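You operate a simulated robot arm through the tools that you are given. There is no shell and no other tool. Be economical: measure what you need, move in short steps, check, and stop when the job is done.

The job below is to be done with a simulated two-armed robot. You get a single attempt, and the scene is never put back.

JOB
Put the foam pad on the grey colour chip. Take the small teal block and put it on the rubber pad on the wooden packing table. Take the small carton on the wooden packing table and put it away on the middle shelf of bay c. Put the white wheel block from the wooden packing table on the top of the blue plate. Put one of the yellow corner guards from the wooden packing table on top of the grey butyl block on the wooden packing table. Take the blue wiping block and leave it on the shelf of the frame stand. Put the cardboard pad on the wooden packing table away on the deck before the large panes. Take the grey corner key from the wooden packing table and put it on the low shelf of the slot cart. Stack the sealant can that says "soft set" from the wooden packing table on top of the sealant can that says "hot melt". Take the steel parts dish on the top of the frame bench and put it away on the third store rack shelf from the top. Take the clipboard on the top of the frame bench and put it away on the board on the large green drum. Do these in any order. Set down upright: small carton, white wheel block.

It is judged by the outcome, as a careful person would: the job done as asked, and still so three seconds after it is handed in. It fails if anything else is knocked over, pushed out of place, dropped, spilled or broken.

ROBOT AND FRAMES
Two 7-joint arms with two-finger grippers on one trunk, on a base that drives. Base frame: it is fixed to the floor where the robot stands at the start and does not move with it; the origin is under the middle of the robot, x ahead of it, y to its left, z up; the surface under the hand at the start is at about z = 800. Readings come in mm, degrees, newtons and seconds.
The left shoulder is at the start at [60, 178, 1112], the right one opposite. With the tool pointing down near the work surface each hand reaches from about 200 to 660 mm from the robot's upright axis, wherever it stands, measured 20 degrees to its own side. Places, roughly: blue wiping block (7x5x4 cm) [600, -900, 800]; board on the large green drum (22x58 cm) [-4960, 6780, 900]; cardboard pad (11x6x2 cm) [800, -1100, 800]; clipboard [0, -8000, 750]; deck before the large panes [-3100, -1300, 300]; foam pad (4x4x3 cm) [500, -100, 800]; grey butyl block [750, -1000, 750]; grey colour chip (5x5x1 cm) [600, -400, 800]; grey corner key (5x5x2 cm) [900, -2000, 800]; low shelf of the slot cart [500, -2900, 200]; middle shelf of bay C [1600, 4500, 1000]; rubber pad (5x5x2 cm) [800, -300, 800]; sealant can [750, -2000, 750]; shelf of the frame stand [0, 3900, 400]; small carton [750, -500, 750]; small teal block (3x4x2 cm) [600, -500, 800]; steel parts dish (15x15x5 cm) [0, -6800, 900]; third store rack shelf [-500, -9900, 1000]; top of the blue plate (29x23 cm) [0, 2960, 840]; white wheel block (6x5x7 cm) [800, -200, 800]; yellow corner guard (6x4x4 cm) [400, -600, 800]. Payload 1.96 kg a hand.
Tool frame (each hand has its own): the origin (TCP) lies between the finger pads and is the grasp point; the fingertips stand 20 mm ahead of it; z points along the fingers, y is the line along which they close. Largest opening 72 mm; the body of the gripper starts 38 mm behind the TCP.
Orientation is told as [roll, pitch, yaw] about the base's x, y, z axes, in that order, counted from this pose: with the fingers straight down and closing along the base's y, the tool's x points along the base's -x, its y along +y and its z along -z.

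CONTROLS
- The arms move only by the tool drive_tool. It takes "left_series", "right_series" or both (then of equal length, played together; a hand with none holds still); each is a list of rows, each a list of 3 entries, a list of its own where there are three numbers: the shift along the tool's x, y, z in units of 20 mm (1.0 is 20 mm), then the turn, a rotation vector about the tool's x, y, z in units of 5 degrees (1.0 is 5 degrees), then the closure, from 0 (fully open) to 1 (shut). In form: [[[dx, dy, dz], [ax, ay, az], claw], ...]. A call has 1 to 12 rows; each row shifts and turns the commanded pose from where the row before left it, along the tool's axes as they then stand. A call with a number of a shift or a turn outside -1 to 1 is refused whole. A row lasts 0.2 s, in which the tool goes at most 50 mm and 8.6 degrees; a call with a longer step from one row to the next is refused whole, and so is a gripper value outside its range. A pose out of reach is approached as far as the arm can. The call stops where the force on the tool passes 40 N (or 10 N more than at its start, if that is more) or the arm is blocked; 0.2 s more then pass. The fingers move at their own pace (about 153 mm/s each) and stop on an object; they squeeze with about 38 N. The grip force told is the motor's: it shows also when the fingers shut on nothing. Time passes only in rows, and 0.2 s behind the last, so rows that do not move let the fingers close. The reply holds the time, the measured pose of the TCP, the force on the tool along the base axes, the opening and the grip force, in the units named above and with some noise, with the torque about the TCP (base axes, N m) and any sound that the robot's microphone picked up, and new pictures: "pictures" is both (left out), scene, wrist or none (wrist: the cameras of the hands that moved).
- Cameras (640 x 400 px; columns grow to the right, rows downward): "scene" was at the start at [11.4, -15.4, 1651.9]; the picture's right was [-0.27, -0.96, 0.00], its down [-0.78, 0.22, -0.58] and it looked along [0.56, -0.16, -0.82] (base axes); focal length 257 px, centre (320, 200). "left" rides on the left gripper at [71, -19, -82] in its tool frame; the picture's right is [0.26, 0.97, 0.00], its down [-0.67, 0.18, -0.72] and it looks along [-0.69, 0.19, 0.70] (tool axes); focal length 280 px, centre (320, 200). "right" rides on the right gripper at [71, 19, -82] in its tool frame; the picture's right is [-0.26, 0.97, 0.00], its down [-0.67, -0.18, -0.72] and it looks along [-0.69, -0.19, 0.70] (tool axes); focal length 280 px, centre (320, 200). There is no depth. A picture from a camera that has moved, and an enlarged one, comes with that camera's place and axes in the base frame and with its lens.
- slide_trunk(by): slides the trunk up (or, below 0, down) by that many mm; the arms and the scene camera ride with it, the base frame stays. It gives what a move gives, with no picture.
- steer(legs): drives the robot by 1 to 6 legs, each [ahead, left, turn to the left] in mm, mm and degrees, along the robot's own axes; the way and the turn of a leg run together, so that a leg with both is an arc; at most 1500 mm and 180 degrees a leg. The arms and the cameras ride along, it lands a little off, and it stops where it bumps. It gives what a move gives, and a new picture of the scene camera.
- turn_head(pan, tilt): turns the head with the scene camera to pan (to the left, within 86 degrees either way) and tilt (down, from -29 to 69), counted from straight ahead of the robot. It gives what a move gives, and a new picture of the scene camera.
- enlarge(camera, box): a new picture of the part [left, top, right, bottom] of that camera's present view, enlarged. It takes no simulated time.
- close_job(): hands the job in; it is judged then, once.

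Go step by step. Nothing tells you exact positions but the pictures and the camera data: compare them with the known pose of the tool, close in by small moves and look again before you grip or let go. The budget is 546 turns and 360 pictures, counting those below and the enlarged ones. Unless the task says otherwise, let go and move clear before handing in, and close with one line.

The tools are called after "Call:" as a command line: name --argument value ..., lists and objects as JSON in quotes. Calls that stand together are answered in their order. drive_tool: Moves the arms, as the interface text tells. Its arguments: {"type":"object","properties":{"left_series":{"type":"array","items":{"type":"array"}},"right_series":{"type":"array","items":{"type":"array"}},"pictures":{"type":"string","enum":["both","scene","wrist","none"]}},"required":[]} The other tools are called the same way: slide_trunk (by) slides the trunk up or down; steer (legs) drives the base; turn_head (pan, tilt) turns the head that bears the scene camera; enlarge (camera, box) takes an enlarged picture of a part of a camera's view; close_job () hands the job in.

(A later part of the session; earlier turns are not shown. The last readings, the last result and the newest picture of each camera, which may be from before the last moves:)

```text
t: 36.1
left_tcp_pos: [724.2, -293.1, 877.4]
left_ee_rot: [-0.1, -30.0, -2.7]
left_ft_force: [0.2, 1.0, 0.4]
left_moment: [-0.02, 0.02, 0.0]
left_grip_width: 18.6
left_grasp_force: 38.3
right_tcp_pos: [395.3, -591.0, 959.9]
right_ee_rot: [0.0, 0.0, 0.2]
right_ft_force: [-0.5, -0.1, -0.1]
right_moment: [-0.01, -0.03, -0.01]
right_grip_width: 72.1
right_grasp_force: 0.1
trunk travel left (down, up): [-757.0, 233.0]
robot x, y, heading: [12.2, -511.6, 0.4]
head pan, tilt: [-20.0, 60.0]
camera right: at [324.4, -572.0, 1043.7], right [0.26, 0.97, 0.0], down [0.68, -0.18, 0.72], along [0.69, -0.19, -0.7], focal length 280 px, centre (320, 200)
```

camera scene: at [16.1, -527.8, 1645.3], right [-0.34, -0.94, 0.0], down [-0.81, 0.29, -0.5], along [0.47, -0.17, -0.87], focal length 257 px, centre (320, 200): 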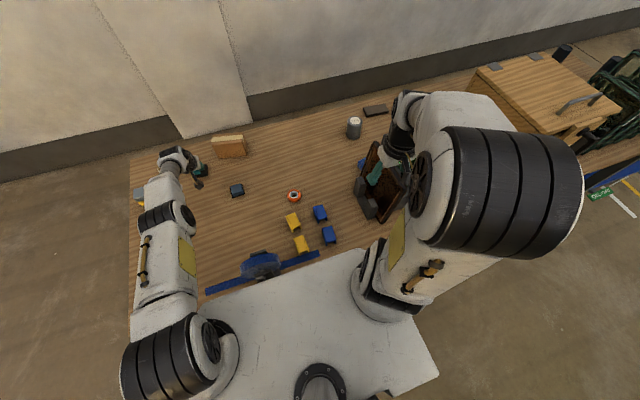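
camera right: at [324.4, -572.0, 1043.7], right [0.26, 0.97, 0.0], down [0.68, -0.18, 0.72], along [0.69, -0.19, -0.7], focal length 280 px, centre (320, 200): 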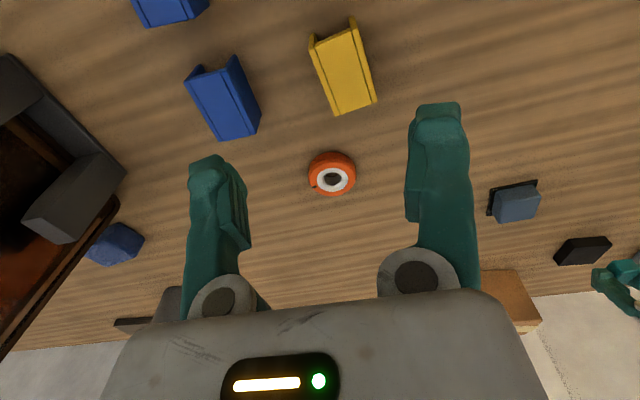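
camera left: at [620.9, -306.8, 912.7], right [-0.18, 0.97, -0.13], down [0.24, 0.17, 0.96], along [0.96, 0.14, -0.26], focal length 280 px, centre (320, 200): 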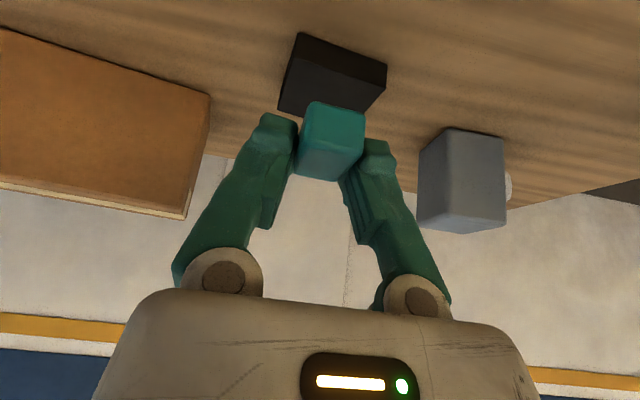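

Call:
enlarge --camera "right" --box '[290, 5, 400, 125]'

```text
3.33 times, centred on (345, 65) of right
camera zoom: at [324.4, -572.0, 1043.7], right [0.26, 0.97, 0.0], down [0.68, -0.18, 0.72], along [0.69, -0.19, -0.7], focal length 935 px, centre (237, 650)
```

zoom: 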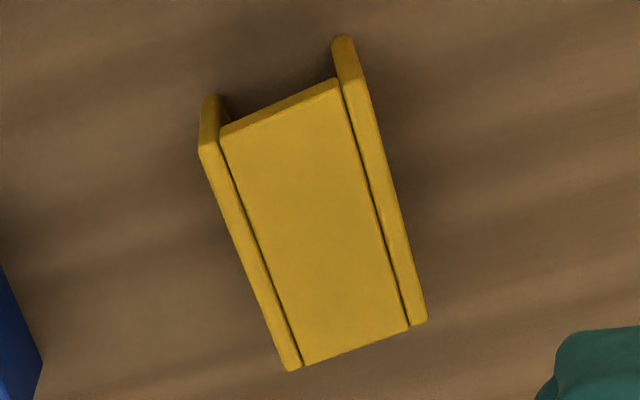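

Call:
drive_tool --right_series '[[[-0.72, 0.68, 0], [0, 0, -0.85], 0], [[0, 0, 0.7], [0, 0, -0.85], 0], [[0, 0, 1], [0, 0, 0], 0], [[0, 0, 1], [0, 0, 0], 0], [[0, 0, 1], [0, 0, 0], 0], [[0, 0, 1], [0, 0, 0], 0]]' --pictures "wrist"

```text
t: 37.5
left_tcp_pos: [723.7, -292.8, 877.6]
left_ee_rot: [0.1, -30.0, -2.8]
left_ft_force: [0.3, -0.4, -0.2]
left_moment: [0.03, -0.02, -0.01]
left_grip_width: 18.4
left_grasp_force: 38.5
right_tcp_pos: [411.2, -577.4, 865.6]
right_ee_rot: [-0.1, 0.0, 8.7]
right_ft_force: [-0.5, 0.2, -0.1]
right_moment: [-0.01, -0.01, 0.01]
right_grip_width: 71.7
right_grasp_force: 0.0
trunk travel left (down, up): [-757.0, 233.0]
robot x, y, heading: [10.5, -512.1, 0.5]
head pan, tilt: [-20.0, 60.0]
camera right: at [337.6, -569.6, 949.2], right [0.11, 0.99, 0.0], down [0.69, -0.08, 0.72], along [0.71, -0.08, -0.7], focal length 280 px, centre (320, 200)
```

right: 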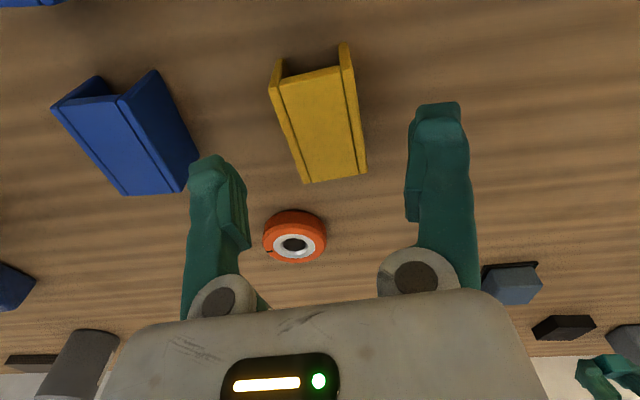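

Call:
drive_tool --right_series '[[[0, 0, 0.5], [0, 0, 0], 0.25], [[0, 0, 0.8], [0, 0, 0], 0.25], [[0, 0, 0.7], [0, 0, 0], 0.25], [[0, 0, 0], [0, 0, 0], 0.8], [[0, 0, 0], [0, 0, 0], 0.8], [[0, 0, -0.6], [0, 0, 0], 0.8], [[0, 0, -1], [0, 0, 0], 0.8], [[0, 0, -1], [0, 0, 0], 0.8], [[0, 0, -1], [0, 0, 0], 0.8], [[0, 0, -1], [0, 0, 0], 0.8], [[0, 0, -1], [0, 0, 0], 0.8]]' --pictures "wrist"

```text
t: 39.9
left_tcp_pos: [722.7, -293.5, 879.4]
left_ee_rot: [-0.1, -30.0, -2.9]
left_ft_force: [0.7, 0.3, 0.4]
left_moment: [-0.01, 0.02, -0.02]
left_grip_width: 18.6
left_grasp_force: 38.0
right_tcp_pos: [409.1, -577.7, 937.8]
right_ee_rot: [0.0, 0.0, 8.7]
right_ft_force: [0.6, 0.3, 0.3]
right_moment: [-0.02, 0.01, 0.01]
right_grip_width: 34.0
right_grasp_force: 37.5
trunk travel left (down, up): [-757.0, 233.0]
robot x, y, heading: [8.8, -513.9, 0.4]
head pan, tilt: [-20.0, 60.0]
camera right: at [335.3, -570.1, 1020.3], right [0.11, 0.99, 0.0], down [0.69, -0.08, 0.72], along [0.71, -0.08, -0.7], focal length 280 px, centre (320, 200)
```

right: 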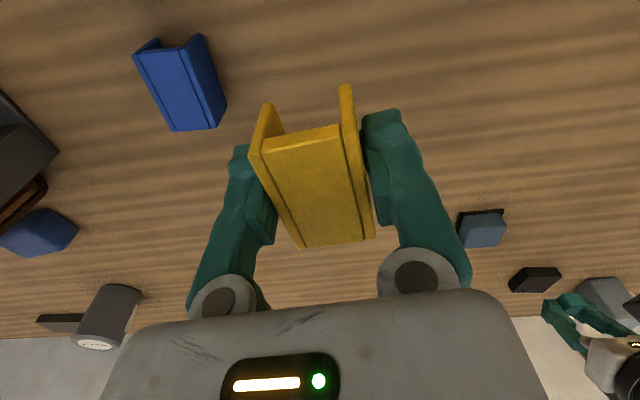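

Call:
drive_tool --left_series '[[[0, 0, -0.93], [0, 0, 0], 0.9], [[0.3, 0, -0.93], [0, 0, 0], 0.9], [[0.7, 0, -0.93], [0, 0, 0], 0.9], [[0.7, 0, -0.93], [0, 0, 0], 0.9], [[0.7, 0, -0.93], [0, 0, 0], 0.9], [[0.7, 0, -0.93], [0, 0, 0], 0.9], [[0.7, 0, -0.93], [0, 0, 0], 0.9], [[0.7, 0, -0.93], [0, 0, 0], 0.9], [[0.7, 0, -0.93], [0, 0, 0], 0.9], [[0.7, 0, -0.93], [0, 0, 0], 0.9], [[0.7, 0, -0.93], [0, 0, 0], 0.9], [[0.7, 0, -0.93], [0, 0, 0], 0.9]]' --right_series '[[[0, 0, -0.8], [0, 0, 0], 0.8], [[0, 0, -0.8], [0, 0, 0], 0.8], [[0, 0, -0.8], [0, 0, 0], 0.8], [[0, 0, -0.8], [0, 0, 0], 0.8], [[0, 0, -0.8], [0, 0, 0], 0.8], [[0.4, 0, -0.4], [0, 0, 0], 0.8], [[0.4, 0, 0], [0, 0, 0], 0.8], [[0.4, 0, 0], [0, 0, 0], 0.8], [[0.4, 0, 0], [0, 0, 0], 0.8], [[0.4, 0, 0], [0, 0, 0], 0.8], [[0.4, 0, 0], [0, 0, 0], 0.8], [[0.4, 0, 0], [0, 0, 0], 0.8]]' --pictures "none"

Call:
turn_head --pan 45 --tilt 25

```text
t: 42.5
left_tcp_pos: [483.5, -278.8, 997.5]
left_ee_rot: [0.0, -30.1, -2.8]
left_ft_force: [-0.3, -0.6, -0.1]
left_moment: [0.01, 0.0, 0.0]
left_grip_width: 18.5
left_grasp_force: 38.1
right_tcp_pos: [353.1, -586.4, 1025.1]
right_ee_rot: [0.0, 0.0, 8.7]
right_ft_force: [-0.1, 0.7, -0.7]
right_moment: [0.04, 0.0, -0.03]
right_grip_width: 33.8
right_grasp_force: 38.1
trunk travel left (down, up): [-757.0, 233.0]
robot x, y, heading: [11.1, -511.7, 0.4]
head pan, tilt: [-20.0, 60.0]
```

```text
t: 43.9
left_tcp_pos: [484.6, -277.6, 997.9]
left_ee_rot: [-0.1, -30.0, -2.8]
left_ft_force: [0.0, 1.2, -0.5]
left_moment: [0.05, 0.02, 0.02]
left_grip_width: 18.5
left_grasp_force: 37.9
right_tcp_pos: [354.2, -585.5, 1024.7]
right_ee_rot: [0.0, 0.0, 8.7]
right_ft_force: [-0.5, -0.1, 0.1]
right_moment: [-0.03, -0.01, 0.0]
right_grip_width: 33.9
right_grasp_force: 37.9
trunk travel left (down, up): [-757.0, 233.0]
robot x, y, heading: [10.4, -507.7, 0.2]
head pan, tilt: [45.0, 25.0]
camera scene: at [18.5, -439.9, 1695.4], right [0.71, -0.71, 0.0], down [-0.3, -0.3, -0.91], along [0.64, 0.64, -0.42], focal length 257 px, centre (320, 200)
```

scene: 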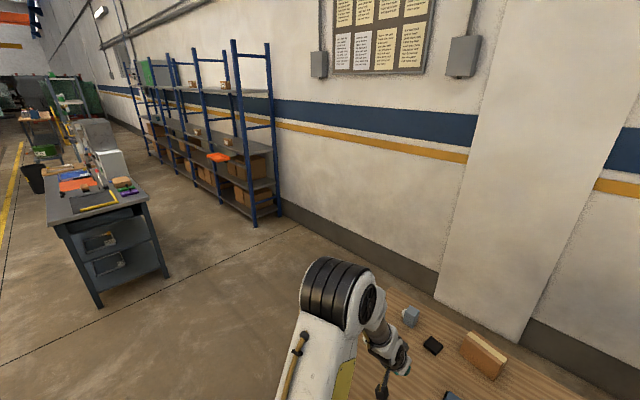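

Call:
steer --legs '[[-200, 0, 0], [0, 1100, 0], [1100, 0, 0], [0, 0, 90], [0, 0, 90]]'

Call:
turn_head --pan 50 --tilt 40

```text
t: 63.5
left_tcp_pos: [409.7, 367.8, 997.0]
left_ee_rot: [0.0, -29.9, 176.8]
left_ft_force: [-0.1, -1.0, -0.1]
left_moment: [0.0, 0.01, 0.02]
left_grip_width: 18.6
left_grasp_force: 37.7
right_tcp_pos: [543.4, 674.4, 1026.5]
right_ee_rot: [0.0, 0.1, -171.7]
right_ft_force: [0.8, 0.7, -0.2]
right_moment: [0.01, 0.02, 0.02]
right_grip_width: 33.5
right_grasp_force: 37.7
trunk travel left (down, up): [-757.0, 233.0]
robot x, y, heading: [881.5, 596.5, 179.7]
head pan, tilt: [45.0, 25.0]
camera scene: at [880.3, 535.3, 1695.4], right [-0.7, 0.71, 0.0], down [0.3, 0.3, -0.91], along [-0.64, -0.64, -0.42], focal length 257 px, centre (320, 200)
```

scene: 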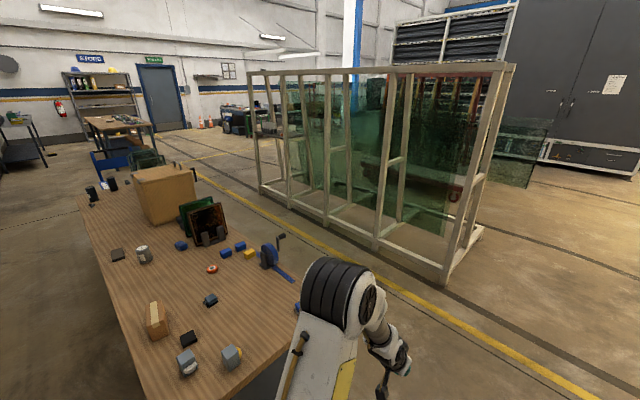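

```text
t: 64.3
left_tcp_pos: [409.0, 369.3, 997.9]
left_ee_rot: [0.0, -30.0, 176.8]
left_ft_force: [-0.6, -0.5, 0.7]
left_moment: [0.0, 0.0, -0.02]
left_grip_width: 18.7
left_grasp_force: 38.5
right_tcp_pos: [542.4, 673.8, 1026.3]
right_ee_rot: [-0.1, -0.1, -171.7]
right_ft_force: [-0.3, 0.4, 0.0]
right_moment: [0.01, 0.05, 0.0]
right_grip_width: 34.0
right_grasp_force: 37.8
trunk travel left (down, up): [-757.0, 233.0]
robot x, y, heading: [882.6, 595.1, 179.8]
head pan, tilt: [50.0, 40.0]
camera scene: at [890.8, 535.3, 1672.1], right [-0.76, 0.65, 0.0], down [0.42, 0.49, -0.77], along [-0.5, -0.58, -0.64], focal length 257 px, centre (320, 200)
```

scene: 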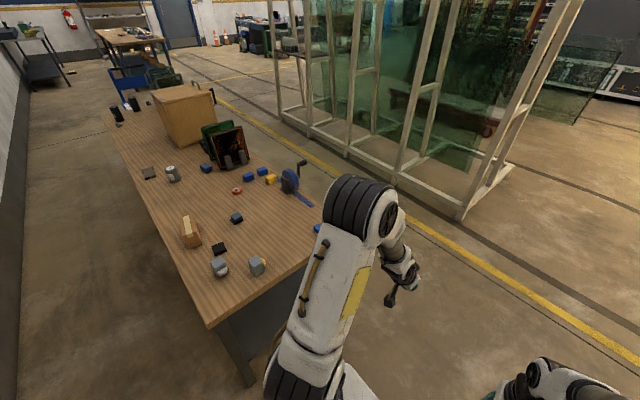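

Call:
enlarge --camera "scene" --box '[100, 70, 300, 200]'

```text
3.08 times, centred on (200, 135) of scene
camera zoom: at [890.8, 535.3, 1672.1], right [-0.76, 0.65, 0.0], down [0.42, 0.49, -0.77], along [-0.5, -0.58, -0.64], focal length 792 px, centre (689, 400)
```

zoom: 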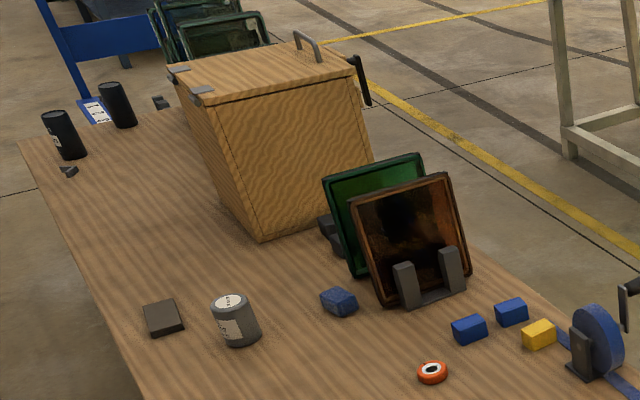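

Call:
steer --legs '[[-418, 0, 0], [0, 700, 0]]'

Call:
turn_head --pan 15 --tilt 55

```text
t: 70.3
left_tcp_pos: [825.7, -337.4, 996.3]
left_ee_rot: [0.0, -30.0, 177.2]
left_ft_force: [0.7, 0.0, 0.4]
left_moment: [-0.01, 0.0, -0.01]
left_grip_width: 18.8
left_grasp_force: 37.7
right_tcp_pos: [956.4, -29.5, 1026.1]
right_ee_rot: [0.0, 0.1, -171.2]
right_ft_force: [-0.1, -0.8, -0.3]
right_moment: [0.03, -0.04, 0.01]
right_grip_width: 33.7
right_grasp_force: 38.2
trunk travel left (down, up): [-757.0, 233.0]
robot x, y, heading: [1296.6, -106.4, -179.8]
head pan, tilt: [50.0, 40.0]
camera scene: at [1306.2, -167.4, 1672.1], right [-0.77, 0.64, 0.0], down [0.41, 0.49, -0.77], along [-0.49, -0.59, -0.64], focal length 257 px, centre (320, 200)
```

scene: 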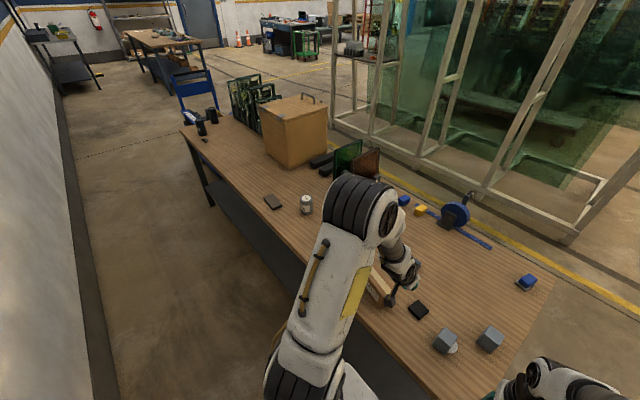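

```text
t: 71.3
left_tcp_pos: [826.2, -337.3, 997.9]
left_ee_rot: [0.1, -30.1, 177.2]
left_ft_force: [0.0, 0.2, -0.3]
left_moment: [-0.01, 0.0, -0.02]
left_grip_width: 18.8
left_grasp_force: 37.9
right_tcp_pos: [956.6, -30.8, 1025.5]
right_ee_rot: [0.0, 0.0, -171.3]
right_ft_force: [-0.7, 0.5, 0.6]
right_moment: [0.0, -0.01, 0.02]
right_grip_width: 33.9
right_grasp_force: 37.7
trunk travel left (down, up): [-757.0, 233.0]
robot x, y, heading: [1300.8, -107.6, -180.0]
head pan, tilt: [15.0, 55.0]
camera scene: at [1291.1, -121.0, 1651.4], right [-0.26, 0.97, 0.0], down [0.79, 0.21, -0.57], along [-0.55, -0.15, -0.82], focal length 257 px, centre (320, 200)
```

scene: 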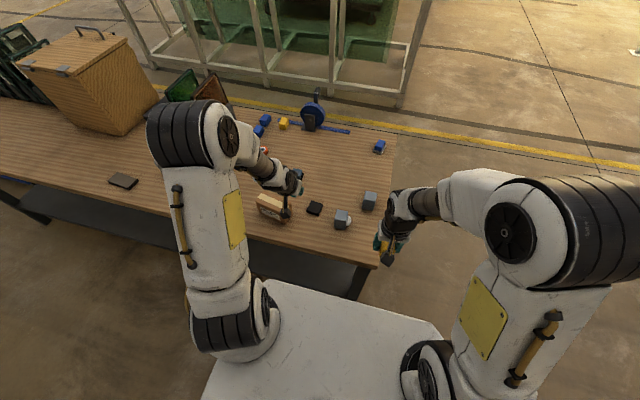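

Call:
drive_tool --left_series '[[[0, -0.7, 0], [0, 0, 0], 0.9], [[0, -0.7, 0], [0, 0, 0], 0.9], [[0, -0.68, 0], [0, 0, 0], 0.9], [[0.015, 0, 0.915], [0, 0, 0], 0.9], [[0.015, 0, 0.915], [0, 0, 0], 0.9], [[0.015, 0, 0.915], [0, 0, 0], 0.9], [[0.015, 0, 0.915], [0, 0, 0], 0.9], [[0.015, 0, 0.915], [0, 0, 0], 0.9], [[0.015, 0, 0.915], [0, 0, 0], 0.9], [[0.015, 0, 0.915], [0, 0, 0], 0.9], [[0.015, 0, 0.915], [0, 0, 0], 0.9]]' --pictures "wrist"

```text
t: 73.7
left_tcp_pos: [755.7, -290.6, 870.0]
left_ee_rot: [0.0, -30.0, 177.1]
left_ft_force: [0.2, -0.2, 0.8]
left_moment: [0.03, -0.02, 0.01]
left_grip_width: 18.5
left_grasp_force: 37.8
right_tcp_pos: [956.5, -30.9, 1025.4]
right_ee_rot: [-0.1, -0.1, -171.3]
right_ft_force: [-0.3, 0.0, 0.3]
right_moment: [-0.01, -0.02, -0.01]
right_grip_width: 33.8
right_grasp_force: 38.6
trunk travel left (down, up): [-757.0, 233.0]
robot x, y, heading: [1300.8, -107.0, -179.9]
head pan, tilt: [15.0, 55.0]
camera left: at [859.7, -278.0, 905.1], right [0.18, -0.98, -0.13], down [-0.24, -0.17, 0.96], along [-0.96, -0.14, -0.26], focal length 280 px, centre (320, 200)
```

left: 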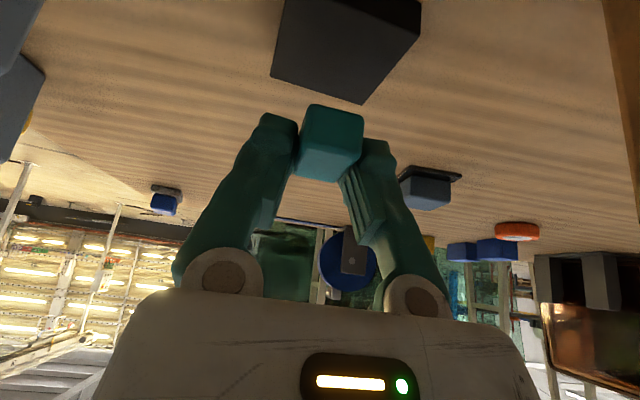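

Call:
drive_tool --left_series '[[[0.35, 0, 0.65], [0, 0, 0], 0.9], [[0.35, 0, 0.6], [0, 0, 0], 0.9], [[0.05, 0, 0.087], [0, 0, 0], 0.9], [[0, 0, 0], [0, 0, 0], 0.9]]' --pictures "wrist"

```text
t: 74.7
left_tcp_pos: [755.4, -290.4, 839.4]
left_ee_rot: [0.0, -30.1, 177.2]
left_ft_force: [-1.0, 0.2, 5.6]
left_moment: [0.0, -0.01, 0.0]
left_grip_width: 18.9
left_grasp_force: 38.4
right_tcp_pos: [956.9, -28.8, 1026.6]
right_ee_rot: [0.0, 0.0, -171.3]
right_ft_force: [0.2, 0.2, -1.0]
right_moment: [0.0, -0.04, 0.01]
right_grip_width: 33.8
right_grasp_force: 38.0
trunk travel left (down, up): [-757.0, 233.0]
robot x, y, heading: [1302.4, -108.8, -179.5]
head pan, tilt: [15.0, 55.0]
camera left: at [859.7, -277.6, 874.7], right [0.18, -0.98, -0.13], down [-0.23, -0.17, 0.96], along [-0.96, -0.14, -0.26], focal length 280 px, centre (320, 200)
```

left: 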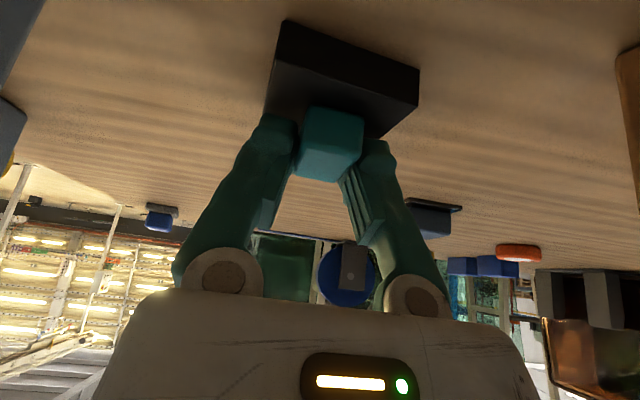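

Call:
drive_tool --left_series '[[[0, 0, 0], [0, 0, 0], 0.4], [[0, 0, 0], [0, 0, 0], 0], [[-0.3, 0, -0.7], [0, 0, 0], 0], [[-0.5, 0, -0.866], [0, 0, 0], 0], [[-0.5, 0, -0.866], [0, 0, 0], 0], [[0, 0, -1], [0, 0, 0], 0], [[0, 0, -1], [0, 0, 0], 0], [[0, 0, -1], [0, 0, 0], 0]]' --pictures "wrist"

```text
t: 76.5
left_tcp_pos: [788.8, -294.8, 948.4]
left_ee_rot: [0.0, -30.1, 177.2]
left_ft_force: [0.2, -0.5, 0.7]
left_moment: [0.02, 0.04, -0.01]
left_grip_width: 71.8
left_grasp_force: 0.0
right_tcp_pos: [957.1, -30.3, 1026.2]
right_ee_rot: [0.0, -0.1, -171.4]
right_ft_force: [-0.3, 0.7, -0.3]
right_moment: [-0.02, -0.01, -0.01]
right_grip_width: 33.8
right_grasp_force: 38.4
trunk travel left (down, up): [-757.0, 233.0]
robot x, y, heading: [1298.0, -104.8, -180.0]
head pan, tilt: [15.0, 55.0]
camera left: at [893.1, -281.6, 983.8], right [0.18, -0.98, -0.13], down [-0.23, -0.17, 0.96], along [-0.96, -0.14, -0.26], focal length 280 px, centre (320, 200)
```

left: 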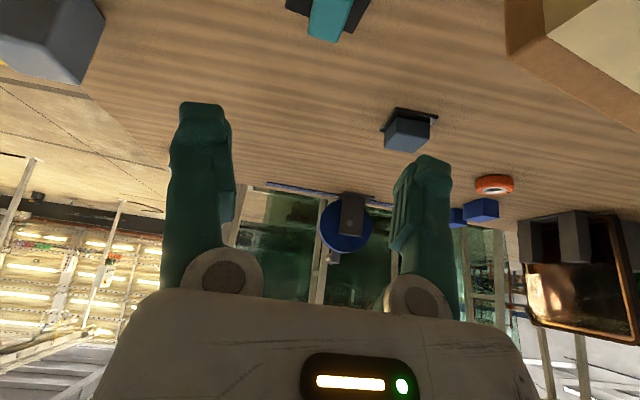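

Call:
drive_tool --left_series '[[[0.47, 0, -0.85], [0, 0, 0], 0], [[0.47, 0, -0.85], [0, 0, 0], 0], [[0.47, 0, -0.85], [0, 0, 0], 0], [[0.47, 0, -0.85], [0, 0, 0], 0], [[0.47, 0, -0.85], [0, 0, 0], 0], [[0.47, 0, -0.85], [0, 0, 0], 0], [[0, 0, 0], [0, 1, 0], 0], [[0, 0, 0], [0, 1, 0], 0], [[0, 0, 0], [0, 1, 0], 0], [[0, 0, 0], [0, 1, 0], 0], [[0, 0, 0], [0, 1, 0], 0], [[0, 0, 0], [0, 1, 0], 0]]' --pictures "none"

Call:
steer --legs '[[0, 1025, 0]]'

```text
t: 79.1
left_tcp_pos: [888.0, -299.3, 1007.1]
left_ee_rot: [0.0, 0.1, 177.2]
left_ft_force: [-1.6, 0.2, -0.7]
left_moment: [0.0, 0.01, 0.01]
left_grip_width: 71.6
left_grasp_force: 0.0
right_tcp_pos: [956.8, -30.2, 1025.9]
right_ee_rot: [0.0, 0.0, -171.3]
right_ft_force: [0.6, 0.8, 0.4]
right_moment: [-0.03, 0.01, 0.01]
right_grip_width: 33.7
right_grasp_force: 38.2
trunk travel left (down, up): [-757.0, 233.0]
robot x, y, heading: [1297.9, -103.6, -179.9]
head pan, tilt: [15.0, 55.0]
```

```text
t: 84.4
left_tcp_pos: [896.1, -1325.6, 1006.9]
left_ee_rot: [0.1, -0.1, 177.6]
left_ft_force: [0.8, 0.2, -0.3]
left_moment: [-0.01, -0.05, 0.03]
left_grip_width: 72.0
left_grasp_force: 0.1
right_tcp_pos: [962.3, -1055.2, 1025.6]
right_ee_rot: [0.0, 0.0, -171.0]
right_ft_force: [0.0, 0.3, 0.4]
right_moment: [0.02, -0.01, 0.02]
right_grip_width: 33.9
right_grasp_force: 38.3
trunk travel left (down, up): [-757.0, 233.0]
robot x, y, heading: [1308.3, -1128.2, -179.5]
head pan, tilt: [15.0, 55.0]
camera scene: at [1297.8, -1143.8, 1651.4], right [-0.27, 0.96, 0.0], down [0.79, 0.22, -0.57], along [-0.55, -0.15, -0.82], focal length 257 px, centre (320, 200)
```

scene: 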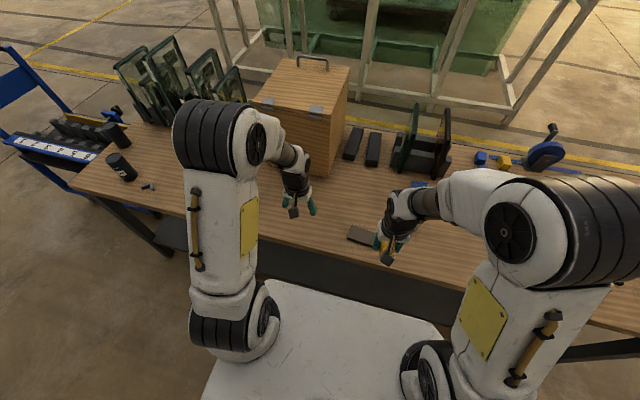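

Call:
steer --legs '[[70, 0, -0.5]]'

Call:
drive_tool --right_series '[[[0.14, -0.9, 0], [0, 0, 0], 0.8], [[0.14, -0.9, 0], [0, 0, 0], 0.8], [[0.14, -0.9, 0], [0, 0, 0], 0.8], [[0.14, -0.9, 0], [0, 0, 0], 0.8], [[0.14, -0.9, 0], [0, 0, 0], 0.8]]' --pictures "wrist"

```text
t: 85.4
left_tcp_pos: [824.1, -1321.3, 1007.7]
left_ee_rot: [0.0, -0.1, 177.2]
left_ft_force: [0.8, -0.8, -0.6]
left_moment: [-0.04, 0.01, 0.0]
left_grip_width: 72.0
left_grasp_force: 0.1
right_tcp_pos: [893.4, -1052.8, 1025.7]
right_ee_rot: [0.0, 0.0, -171.2]
right_ft_force: [-0.9, -0.3, 0.4]
right_moment: [-0.03, -0.05, -0.01]
right_grip_width: 33.9
right_grasp_force: 38.0
trunk travel left (down, up): [-757.0, 233.0]
robot x, y, heading: [1236.6, -1129.1, -180.0]
head pan, tilt: [15.0, 55.0]
camera scene: at [1227.8, -1144.1, 1651.4], right [-0.26, 0.97, 0.0], down [0.79, 0.21, -0.57], along [-0.55, -0.15, -0.82], focal length 257 px, centre (320, 200)
```

scene: 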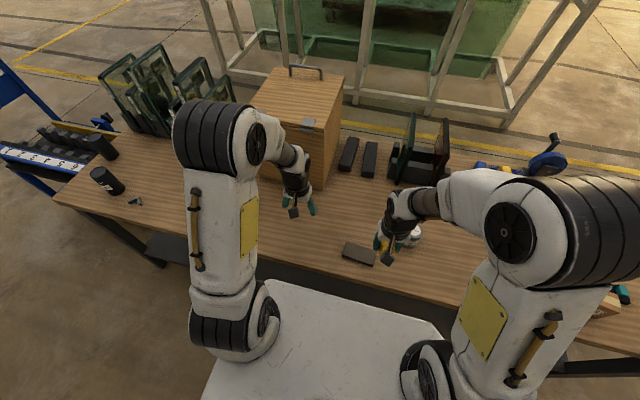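

```text
t: 86.6
left_tcp_pos: [825.1, -1321.8, 1006.4]
left_ee_rot: [0.1, 0.0, 177.2]
left_ft_force: [0.0, -0.1, -0.4]
left_moment: [0.0, 0.01, -0.01]
left_grip_width: 71.9
left_grasp_force: 0.0
right_tcp_pos: [891.9, -960.6, 1026.8]
right_ee_rot: [0.0, 0.0, -171.3]
right_ft_force: [0.4, 0.1, 0.0]
right_moment: [0.01, 0.0, 0.01]
right_grip_width: 33.9
right_grasp_force: 37.9
trunk travel left (down, up): [-757.0, 233.0]
robot x, y, heading: [1240.1, -1125.2, -180.2]
head pan, tilt: [15.0, 55.0]
camera right: at [966.0, -970.2, 1110.4], right [-0.11, -0.99, 0.0], down [-0.69, 0.08, 0.71], along [-0.71, 0.08, -0.7], focal length 280 px, centre (320, 200)
```

right: 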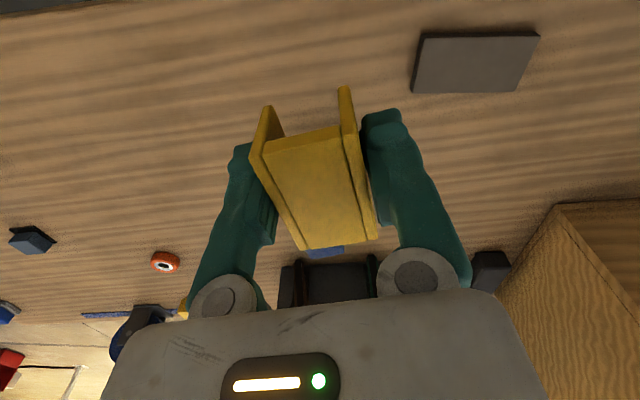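

Call:
drive_tool --right_series '[[[-0.86, -0.136, 0], [0, 0, 0], 0.8], [[-0.86, -0.136, 0], [0, 0, 0], 0.8], [[-0.86, -0.136, 0], [0, 0, 0], 0.8], [[-0.86, -0.136, 0], [0, 0, 0], 0.8], [[-0.86, -0.136, 0], [0, 0, 0], 0.8], [[-0.86, -0.136, 0], [0, 0, 0], 0.8], [[-0.86, -0.136, 0], [0, 0, 0], 0.8]]' --pictures "both"

```text
t: 88.2
left_tcp_pos: [824.2, -1321.4, 1006.7]
left_ee_rot: [0.0, 0.0, 177.2]
left_ft_force: [0.5, -0.3, 0.6]
left_moment: [-0.01, 0.02, 0.01]
left_grip_width: 72.0
left_grasp_force: 0.1
right_tcp_pos: [770.0, -961.4, 1024.3]
right_ee_rot: [0.0, 0.0, -171.2]
right_ft_force: [-0.4, -1.7, -0.6]
right_moment: [0.0, 0.03, 0.02]
right_grip_width: 33.8
right_grasp_force: 38.0
trunk travel left (down, up): [-757.0, 233.0]
robot x, y, heading: [1236.9, -1129.3, -180.0]
head pan, tilt: [15.0, 55.0]
camera scene: at [1226.8, -1144.1, 1651.4], right [-0.26, 0.97, 0.0], down [0.79, 0.21, -0.57], along [-0.55, -0.15, -0.82], focal length 257 px, centre (320, 200)
camera right: at [843.1, -970.0, 1108.6], right [-0.11, -0.99, 0.0], down [-0.69, 0.08, 0.71], along [-0.71, 0.08, -0.7], focal length 280 px, centre (320, 200)
```

scene: 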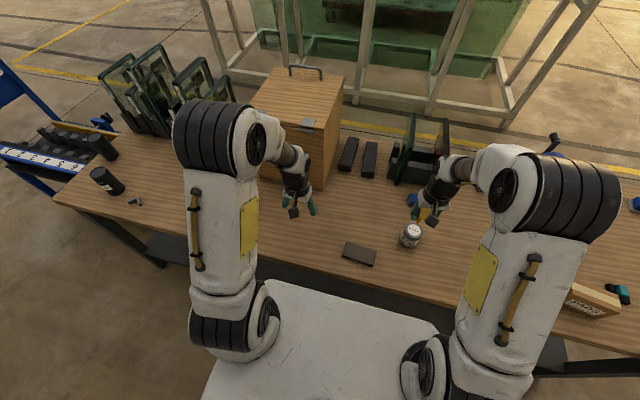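
right: 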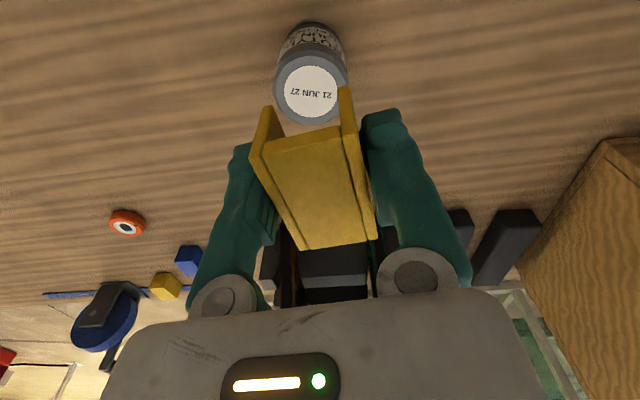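

Call:
enlarge --camera "right" --box '[250, 10, 370, 130]'

```text
3.33 times, centred on (310, 70) of right
camera zoom: at [843.1, -970.0, 1108.6], right [-0.11, -0.99, 0.0], down [-0.69, 0.08, 0.71], along [-0.71, 0.08, -0.7], focal length 935 px, centre (353, 633)
```

zoom: 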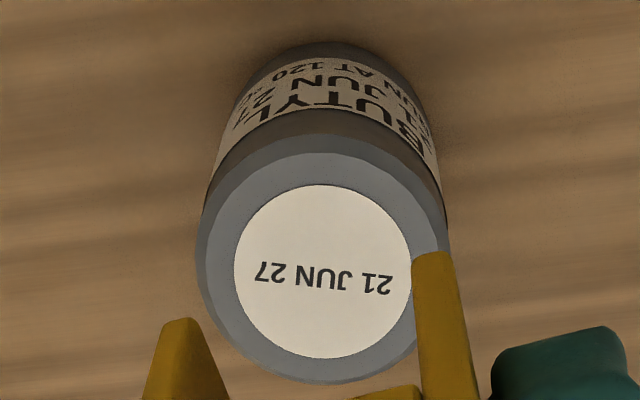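

Call:
drive_tool --right_series '[[[-0.75, -0.41, 0], [0, 0, 0], 0.8], [[-0.74, -0.4, 0], [0, 0, 0], 0.8], [[0, 0, 1], [0, 0, 0], 0.8], [[0, 0, 1], [0, 0, 0], 0.8], [[0, 0, 1], [0, 0, 0], 0.8], [[0, 0, 1], [0, 0, 0], 0.8], [[0, 0, 1], [0, 0, 0], 0.8]]' --pictures "both"

```text
t: 89.8
left_tcp_pos: [825.1, -1321.6, 1006.8]
left_ee_rot: [-0.1, 0.0, 177.3]
left_ft_force: [-0.6, 0.1, -0.3]
left_moment: [0.0, -0.01, 0.02]
left_grip_width: 71.9
left_grasp_force: 0.1
right_tcp_pos: [740.1, -950.6, 925.0]
right_ee_rot: [0.0, 0.0, -171.3]
right_ft_force: [-0.3, 0.3, 0.1]
right_moment: [-0.02, 0.0, 0.01]
right_grip_width: 33.9
right_grasp_force: 37.6
trunk travel left (down, up): [-757.0, 233.0]
robot x, y, heading: [1232.7, -1129.1, -179.7]
head pan, tilt: [15.0, 55.0]
camera scene: at [1227.0, -1144.1, 1651.4], right [-0.26, 0.97, 0.0], down [0.79, 0.21, -0.57], along [-0.55, -0.15, -0.82], focal length 257 px, centre (320, 200)
camera right: at [812.8, -959.5, 1008.9], right [-0.11, -0.99, 0.0], down [-0.69, 0.08, 0.72], along [-0.71, 0.08, -0.7], focal length 280 px, centre (320, 200)
```

scene: 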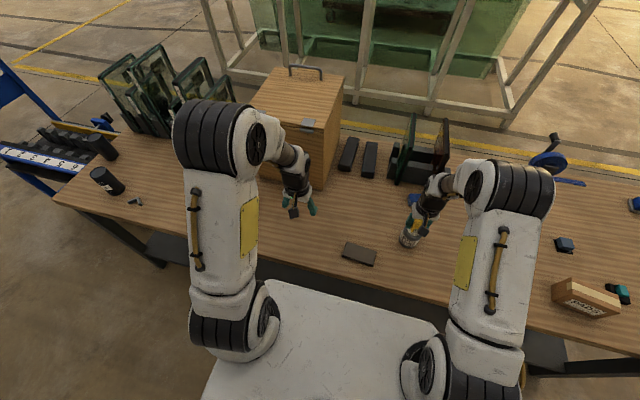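
right: 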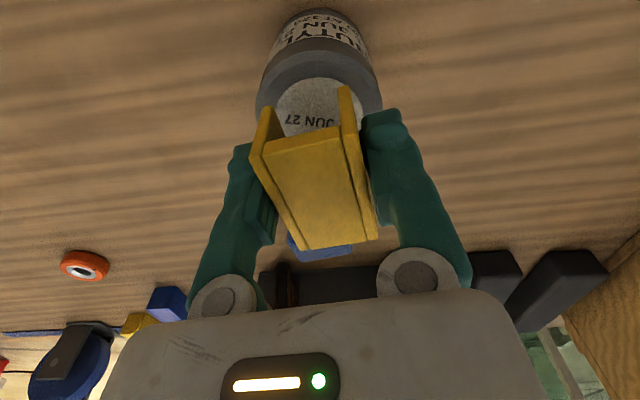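

Call:
drive_tool --right_series '[[[-0.08, 0.06, 0.6], [0, 0, 0], 0.8], [[0, 0, 0.4], [0, 0, 0], 0.8], [[0, 0, 0.15], [0, 0, 0], 0.8], [[0, 0, 0.1], [0, 0, 0], 0.8], [[0, 0, 0], [0, 0, 0], 0.8]]' --pictures "wrist"

```text
t: 91.0
left_tcp_pos: [827.3, -1323.3, 1008.0]
left_ee_rot: [-0.1, -0.2, 177.2]
left_ft_force: [0.2, -0.5, -1.3]
left_moment: [0.01, -0.01, 0.0]
left_grip_width: 71.8
left_grasp_force: 0.1
right_tcp_pos: [738.8, -951.3, 902.5]
right_ee_rot: [-0.1, -0.3, -171.3]
right_ft_force: [-6.4, 2.2, 31.5]
right_moment: [-0.01, 0.2, 0.03]
right_grip_width: 34.1
right_grasp_force: 37.7
trunk travel left (down, up): [-757.0, 233.0]
robot x, y, heading: [1235.3, -1131.0, -179.8]
head pan, tilt: [15.0, 55.0]
camera right: at [812.1, -960.9, 985.5], right [-0.11, -0.99, 0.0], down [-0.69, 0.08, 0.72], along [-0.71, 0.08, -0.69], focal length 280 px, centre (320, 200)
```

right: 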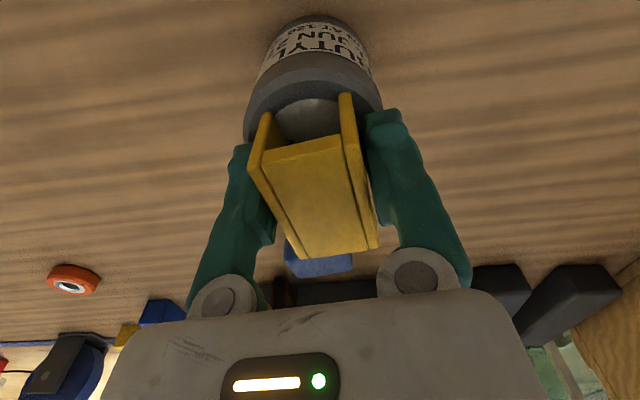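

Call:
drive_tool --right_series '[[[0, 0, -0.12], [0, 0, 0], 0.8], [[0, 0, 0], [0, 0, 0], 0.4], [[0, 0, 0], [0, 0, 0], 0], [[0, 0, -0.5], [0, 0, 0], 0], [[0, 0, -1], [0, 0, 0], 0], [[0, 0, -1], [0, 0, 0], 0], [[0.5, 0, -1], [0, 0, 0], 0], [[1, 0, -1], [0, 0, 0], 0], [[1, 0, -0.5], [0, 0, 0], 0], [[1, 0, 0], [0, 0, 0], 0]]' --pictures "wrist"

```text
t: 93.2
left_tcp_pos: [825.9, -1322.8, 1006.4]
left_ee_rot: [0.0, 0.0, 177.2]
left_ft_force: [-0.4, 0.3, 1.2]
left_moment: [-0.01, 0.0, 0.01]
left_grip_width: 72.0
left_grasp_force: 0.0
right_tcp_pos: [809.1, -941.2, 1003.6]
right_ee_rot: [0.0, 0.0, -171.4]
right_ft_force: [-0.3, -0.5, 0.1]
right_moment: [-0.03, -0.02, 0.0]
right_grip_width: 72.1
right_grasp_force: 0.0
trunk travel left (down, up): [-757.0, 233.0]
robot x, y, heading: [1230.6, -1131.1, -180.1]
head pan, tilt: [15.0, 55.0]
camera right: at [881.8, -950.6, 1086.5], right [-0.11, -0.99, 0.0], down [-0.69, 0.08, 0.72], along [-0.71, 0.08, -0.7], focal length 280 px, centre (320, 200)
```

right: 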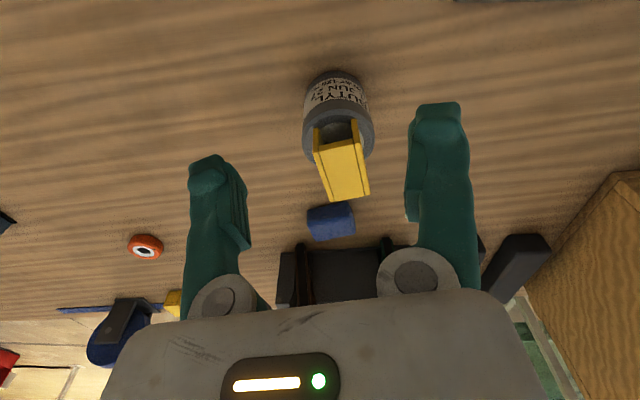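

Call:
drive_tool --left_series '[[[0.12, -0.92, 0.1], [0, 0, 0], 0], [[0.12, -0.92, 0.1], [0, 0, 0], 0], [[0.12, -0.92, 0.1], [0, 0, 0], 0], [[0.12, -0.92, 0.1], [0, 0, 0], 0], [[0.12, -0.92, 0.1], [0, 0, 0], 0], [[0.12, -0.92, 0.1], [0, 0, 0], 0], [[0.12, -0.92, 0.1], [0, 0, 0], 0], [[0.12, -0.92, 0.1], [0, 0, 0], 0], [[0.12, -0.92, 0.1], [0, 0, 0], 0], [[0.12, -0.92, 0.1], [0, 0, 0], 0], [[0.12, -0.92, 0.1], [0, 0, 0], 0], [[0.12, -0.8, 0.1], [0, 0, 0], 0]]' --right_series '[[[0.5, -0.6, -0.3], [0, 0, 0], 0], [[0.5, -0.6, -0.3], [0, 0, 0], 0], [[0.5, -0.6, -0.3], [0, 0, 0], 0], [[0.5, -0.6, -0.3], [0, 0, 0], 0], [[0.5, -0.6, -0.3], [0, 0, 0], 0], [[0.5, -0.6, -0.3], [0, 0, 0], 0], [[0, -0.6, -0.3], [0, 0, 0], 0], [[0, -0.6, -0.3], [0, 0, 0], 0], [[0, -0.6, -0.3], [0, 0, 0], 0], [[0, -0.6, -0.3], [0, 0, 0], 0], [[0, 0, 0], [0, 0, 0], 0], [[0, 0, 0], [0, 0, 0], 0]]' --pictures "both"

```text
t: 95.8
left_tcp_pos: [864.8, -1104.6, 982.7]
left_ee_rot: [0.0, 0.0, 177.2]
left_ft_force: [-0.7, 0.0, -1.2]
left_moment: [-0.01, -0.02, 0.0]
left_grip_width: 72.0
left_grasp_force: 0.0
right_tcp_pos: [849.8, -813.5, 1064.2]
right_ee_rot: [0.0, 0.0, -171.2]
right_ft_force: [0.1, 0.1, -0.1]
right_moment: [0.01, -0.01, 0.04]
right_grip_width: 72.1
right_grasp_force: 0.0
trunk travel left (down, up): [-757.0, 233.0]
robot x, y, heading: [1236.9, -1129.3, -179.8]
head pan, tilt: [15.0, 55.0]
camera scene: at [1227.8, -1143.4, 1651.4], right [-0.26, 0.97, 0.0], down [0.79, 0.21, -0.57], along [-0.55, -0.15, -0.82], focal length 257 px, centre (320, 200)
camera right: at [922.2, -822.0, 1146.6], right [-0.11, -0.99, 0.0], down [-0.69, 0.08, 0.72], along [-0.71, 0.08, -0.7], focal length 280 px, centre (320, 200)
camera left: at [937.1, -1089.5, 1064.7], right [0.21, -0.98, 0.0], down [-0.68, -0.15, 0.72], along [-0.7, -0.15, -0.7], focal length 280 px, centre (320, 200)
```

scene: 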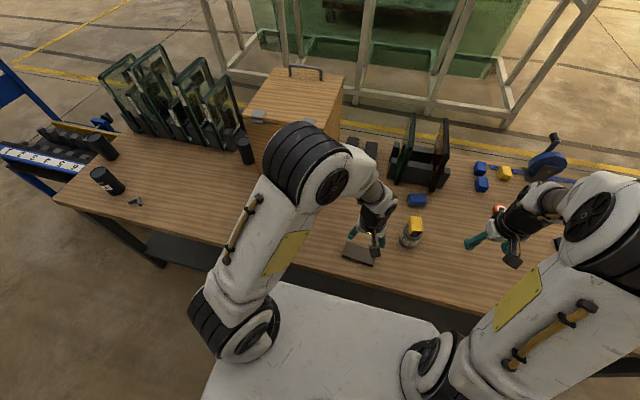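
right: 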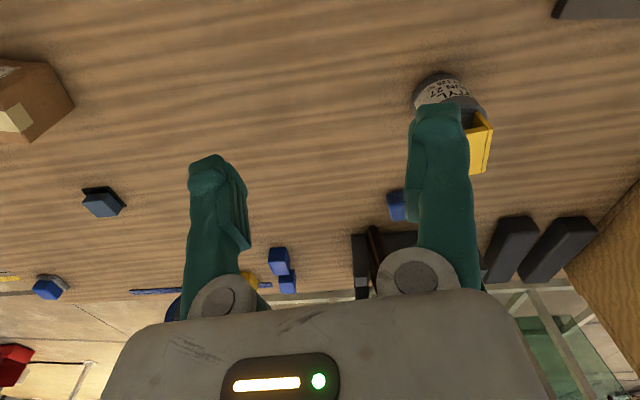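
left: 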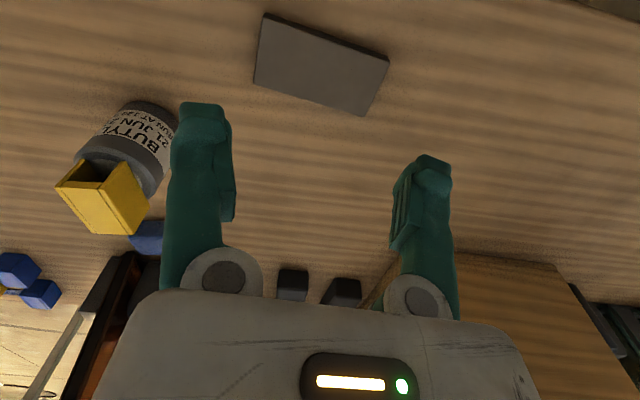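

Call:
enlarge --camera "left" --box '[240, 0, 400, 130]'

```text
3.08 times, centred on (320, 65) of left
camera zoom: at [937.1, -1089.5, 1064.7], right [0.21, -0.98, 0.0], down [-0.68, -0.15, 0.72], along [-0.7, -0.15, -0.7], focal length 863 px, centre (320, 615)
```

zoom: 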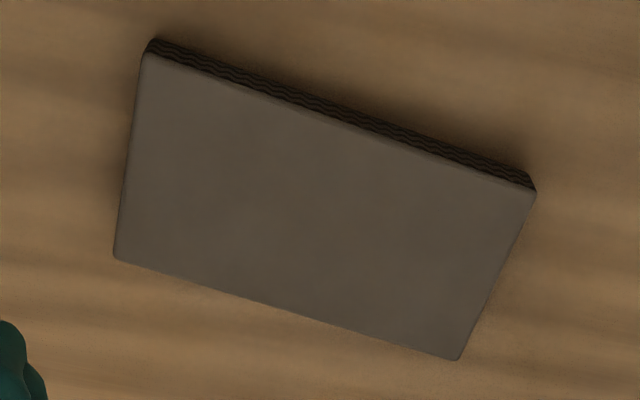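

Call:
drive_tool --left_series '[[[0, 0, 0], [0, 0, 1], 0], [[0, 0, 0], [0, 0, 1], 0], [[0, 0, 0], [0, 0, 1], 0], [[0, 0, 0], [0, 0, 1], 0], [[0, 0, 0], [0, 0, 1], 0], [[0, 0, 0], [0, 0, 1], 0], [[0, 0, 0], [0, 0, 1], 0], [[0, 0, 0], [0, 0, 1], 0], [[0, 0, 0], [0, 0, 1], 0], [[0, 0, 0], [0, 0, 1], 0], [[0, 0, 0], [0, 0, 1], 0], [[0, 0, 0], [0, 0, 1], 0]]' --pictures "none"

Call:
drive_tool --left_series '[[[0, 0, 0], [0, 0, 1], 0], [[0, 0, 0], [0, 0, 1], 0], [[0, 0, 0], [0, 0, 1], 0], [[0, 0, 0], [0, 0, 1], 0], [[0, 0, 0], [0, 0, 1], 0], [[0, 0, 0], [0, 0, 1], 0], [[0, 0, 0], [0, 0, 0.52], 0]]' --pictures "wrist"

```text
t: 98.4
left_tcp_pos: [864.4, -1104.9, 981.5]
left_ee_rot: [0.1, 0.0, 117.1]
left_ft_force: [0.3, 0.7, 0.4]
left_moment: [0.0, 0.01, 0.01]
left_grip_width: 72.2
left_grasp_force: 0.0
right_tcp_pos: [850.8, -813.6, 1064.3]
right_ee_rot: [0.0, 0.1, -171.4]
right_ft_force: [-0.5, 0.6, -0.4]
right_moment: [0.0, 0.0, 0.0]
right_grip_width: 72.2
right_grasp_force: 0.0
trunk travel left (down, up): [-757.0, 233.0]
robot x, y, heading: [1234.0, -1127.5, -180.0]
head pan, tilt: [15.0, 55.0]
```

```text
t: 100.0
left_tcp_pos: [864.2, -1105.1, 983.7]
left_ee_rot: [0.1, 0.0, 84.5]
left_ft_force: [-0.2, -0.7, 0.8]
left_moment: [0.0, -0.01, -0.03]
left_grip_width: 72.1
left_grasp_force: 0.0
right_tcp_pos: [849.8, -813.7, 1062.5]
right_ee_rot: [0.0, -0.1, -171.3]
right_ft_force: [0.2, -0.6, 0.1]
right_moment: [-0.01, -0.02, 0.02]
right_grip_width: 71.9
right_grasp_force: 0.1
trunk travel left (down, up): [-757.0, 233.0]
robot x, y, heading: [1239.4, -1131.3, -180.0]
head pan, tilt: [15.0, 55.0]
camera left: at [878.2, -1177.7, 1064.9], right [-0.99, -0.17, 0.0], down [-0.12, 0.69, 0.72], along [-0.12, 0.71, -0.7], focal length 280 px, centre (320, 200)
```

left: 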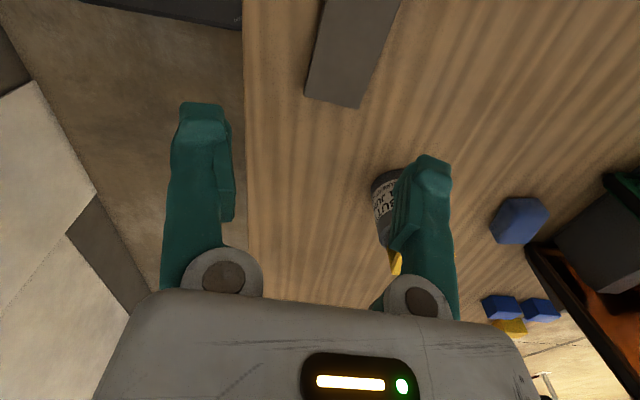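

Call:
drive_tool --left_series '[[[0.18, 0.58, 0.8], [0, 0, 0], 0], [[0.18, 0.575, 0.8], [0, 0, 0], 0], [[0, 0, 0.9], [0, 0, 0], 0], [[0, 0, 0.9], [0, 0, 0], 0], [[0, 0, 0.9], [0, 0, 0], 0], [[0, 0, 0.9], [0, 0, 0], 0], [[0, 0, 0.9], [0, 0, 0], 0]]' --pictures "wrist"

```text
t: 101.6
left_tcp_pos: [840.1, -1111.5, 860.7]
left_ee_rot: [0.0, 0.0, 84.5]
left_ft_force: [-0.2, 0.9, 0.0]
left_moment: [-0.01, -0.05, 0.01]
left_grip_width: 71.8
left_grasp_force: 0.0
right_tcp_pos: [849.0, -813.5, 1062.9]
right_ee_rot: [0.0, 0.0, -171.4]
right_ft_force: [0.8, 0.1, 0.9]
right_moment: [-0.01, 0.0, -0.02]
right_grip_width: 72.1
right_grasp_force: 0.2
trunk travel left (down, up): [-757.0, 233.0]
robot x, y, heading: [1237.8, -1130.8, -179.9]
head pan, tilt: [15.0, 55.0]
camera left: at [854.1, -1184.0, 943.6], right [-0.99, -0.17, 0.0], down [-0.12, 0.69, 0.72], along [-0.12, 0.71, -0.7], focal length 280 px, centre (320, 200)
```

left: 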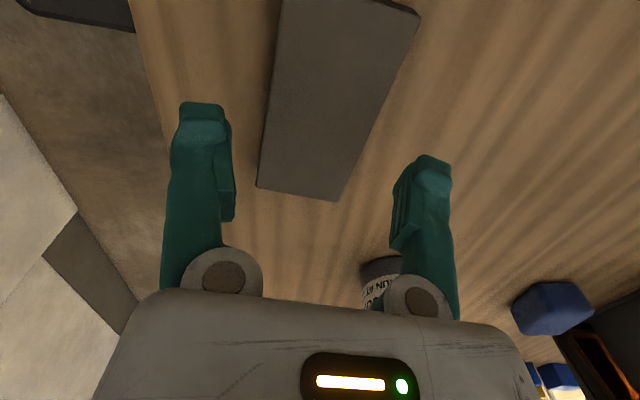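

Call:
drive_tool --left_series '[[[0, -0.07, 0.9], [0, 0, 0], 0], [[0, 0, 0.6], [0, 0, 0], 0], [[0, 0, 0.35], [0, 0, 0], 0], [[0, 0, 0], [0, 0, 0], 0.5], [[0, 0, 0], [0, 0, 0], 0.8], [[0, 0, 0], [0, 0, 0], 0.8]]' --pictures "wrist"

```text
t: 103.0
left_tcp_pos: [842.8, -1109.5, 825.3]
left_ee_rot: [0.0, 0.0, 84.5]
left_ft_force: [-0.4, 0.0, 2.1]
left_moment: [0.01, 0.09, -0.02]
left_grip_width: 52.2
left_grasp_force: 37.7
right_tcp_pos: [850.0, -813.8, 1063.4]
right_ee_rot: [0.0, 0.0, -171.3]
right_ft_force: [0.1, 0.0, 0.0]
right_moment: [0.0, 0.0, -0.02]
right_grip_width: 71.8
right_grasp_force: 0.3
trunk travel left (down, up): [-757.0, 233.0]
robot x, y, heading: [1237.3, -1129.1, -179.8]
head pan, tilt: [15.0, 55.0]
camera left: at [856.3, -1183.5, 906.3], right [-0.99, -0.17, 0.0], down [-0.12, 0.69, 0.72], along [-0.12, 0.71, -0.7], focal length 280 px, centre (320, 200)
```

left: 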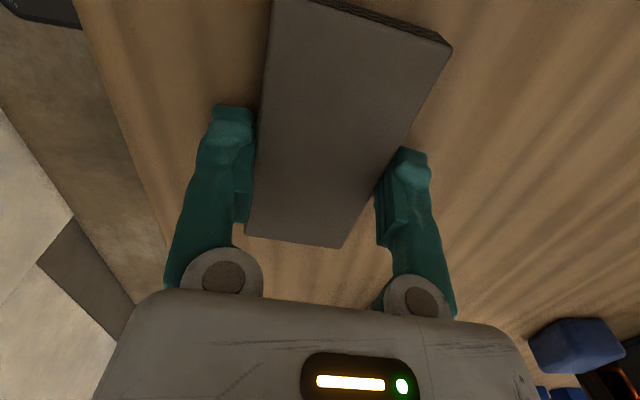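

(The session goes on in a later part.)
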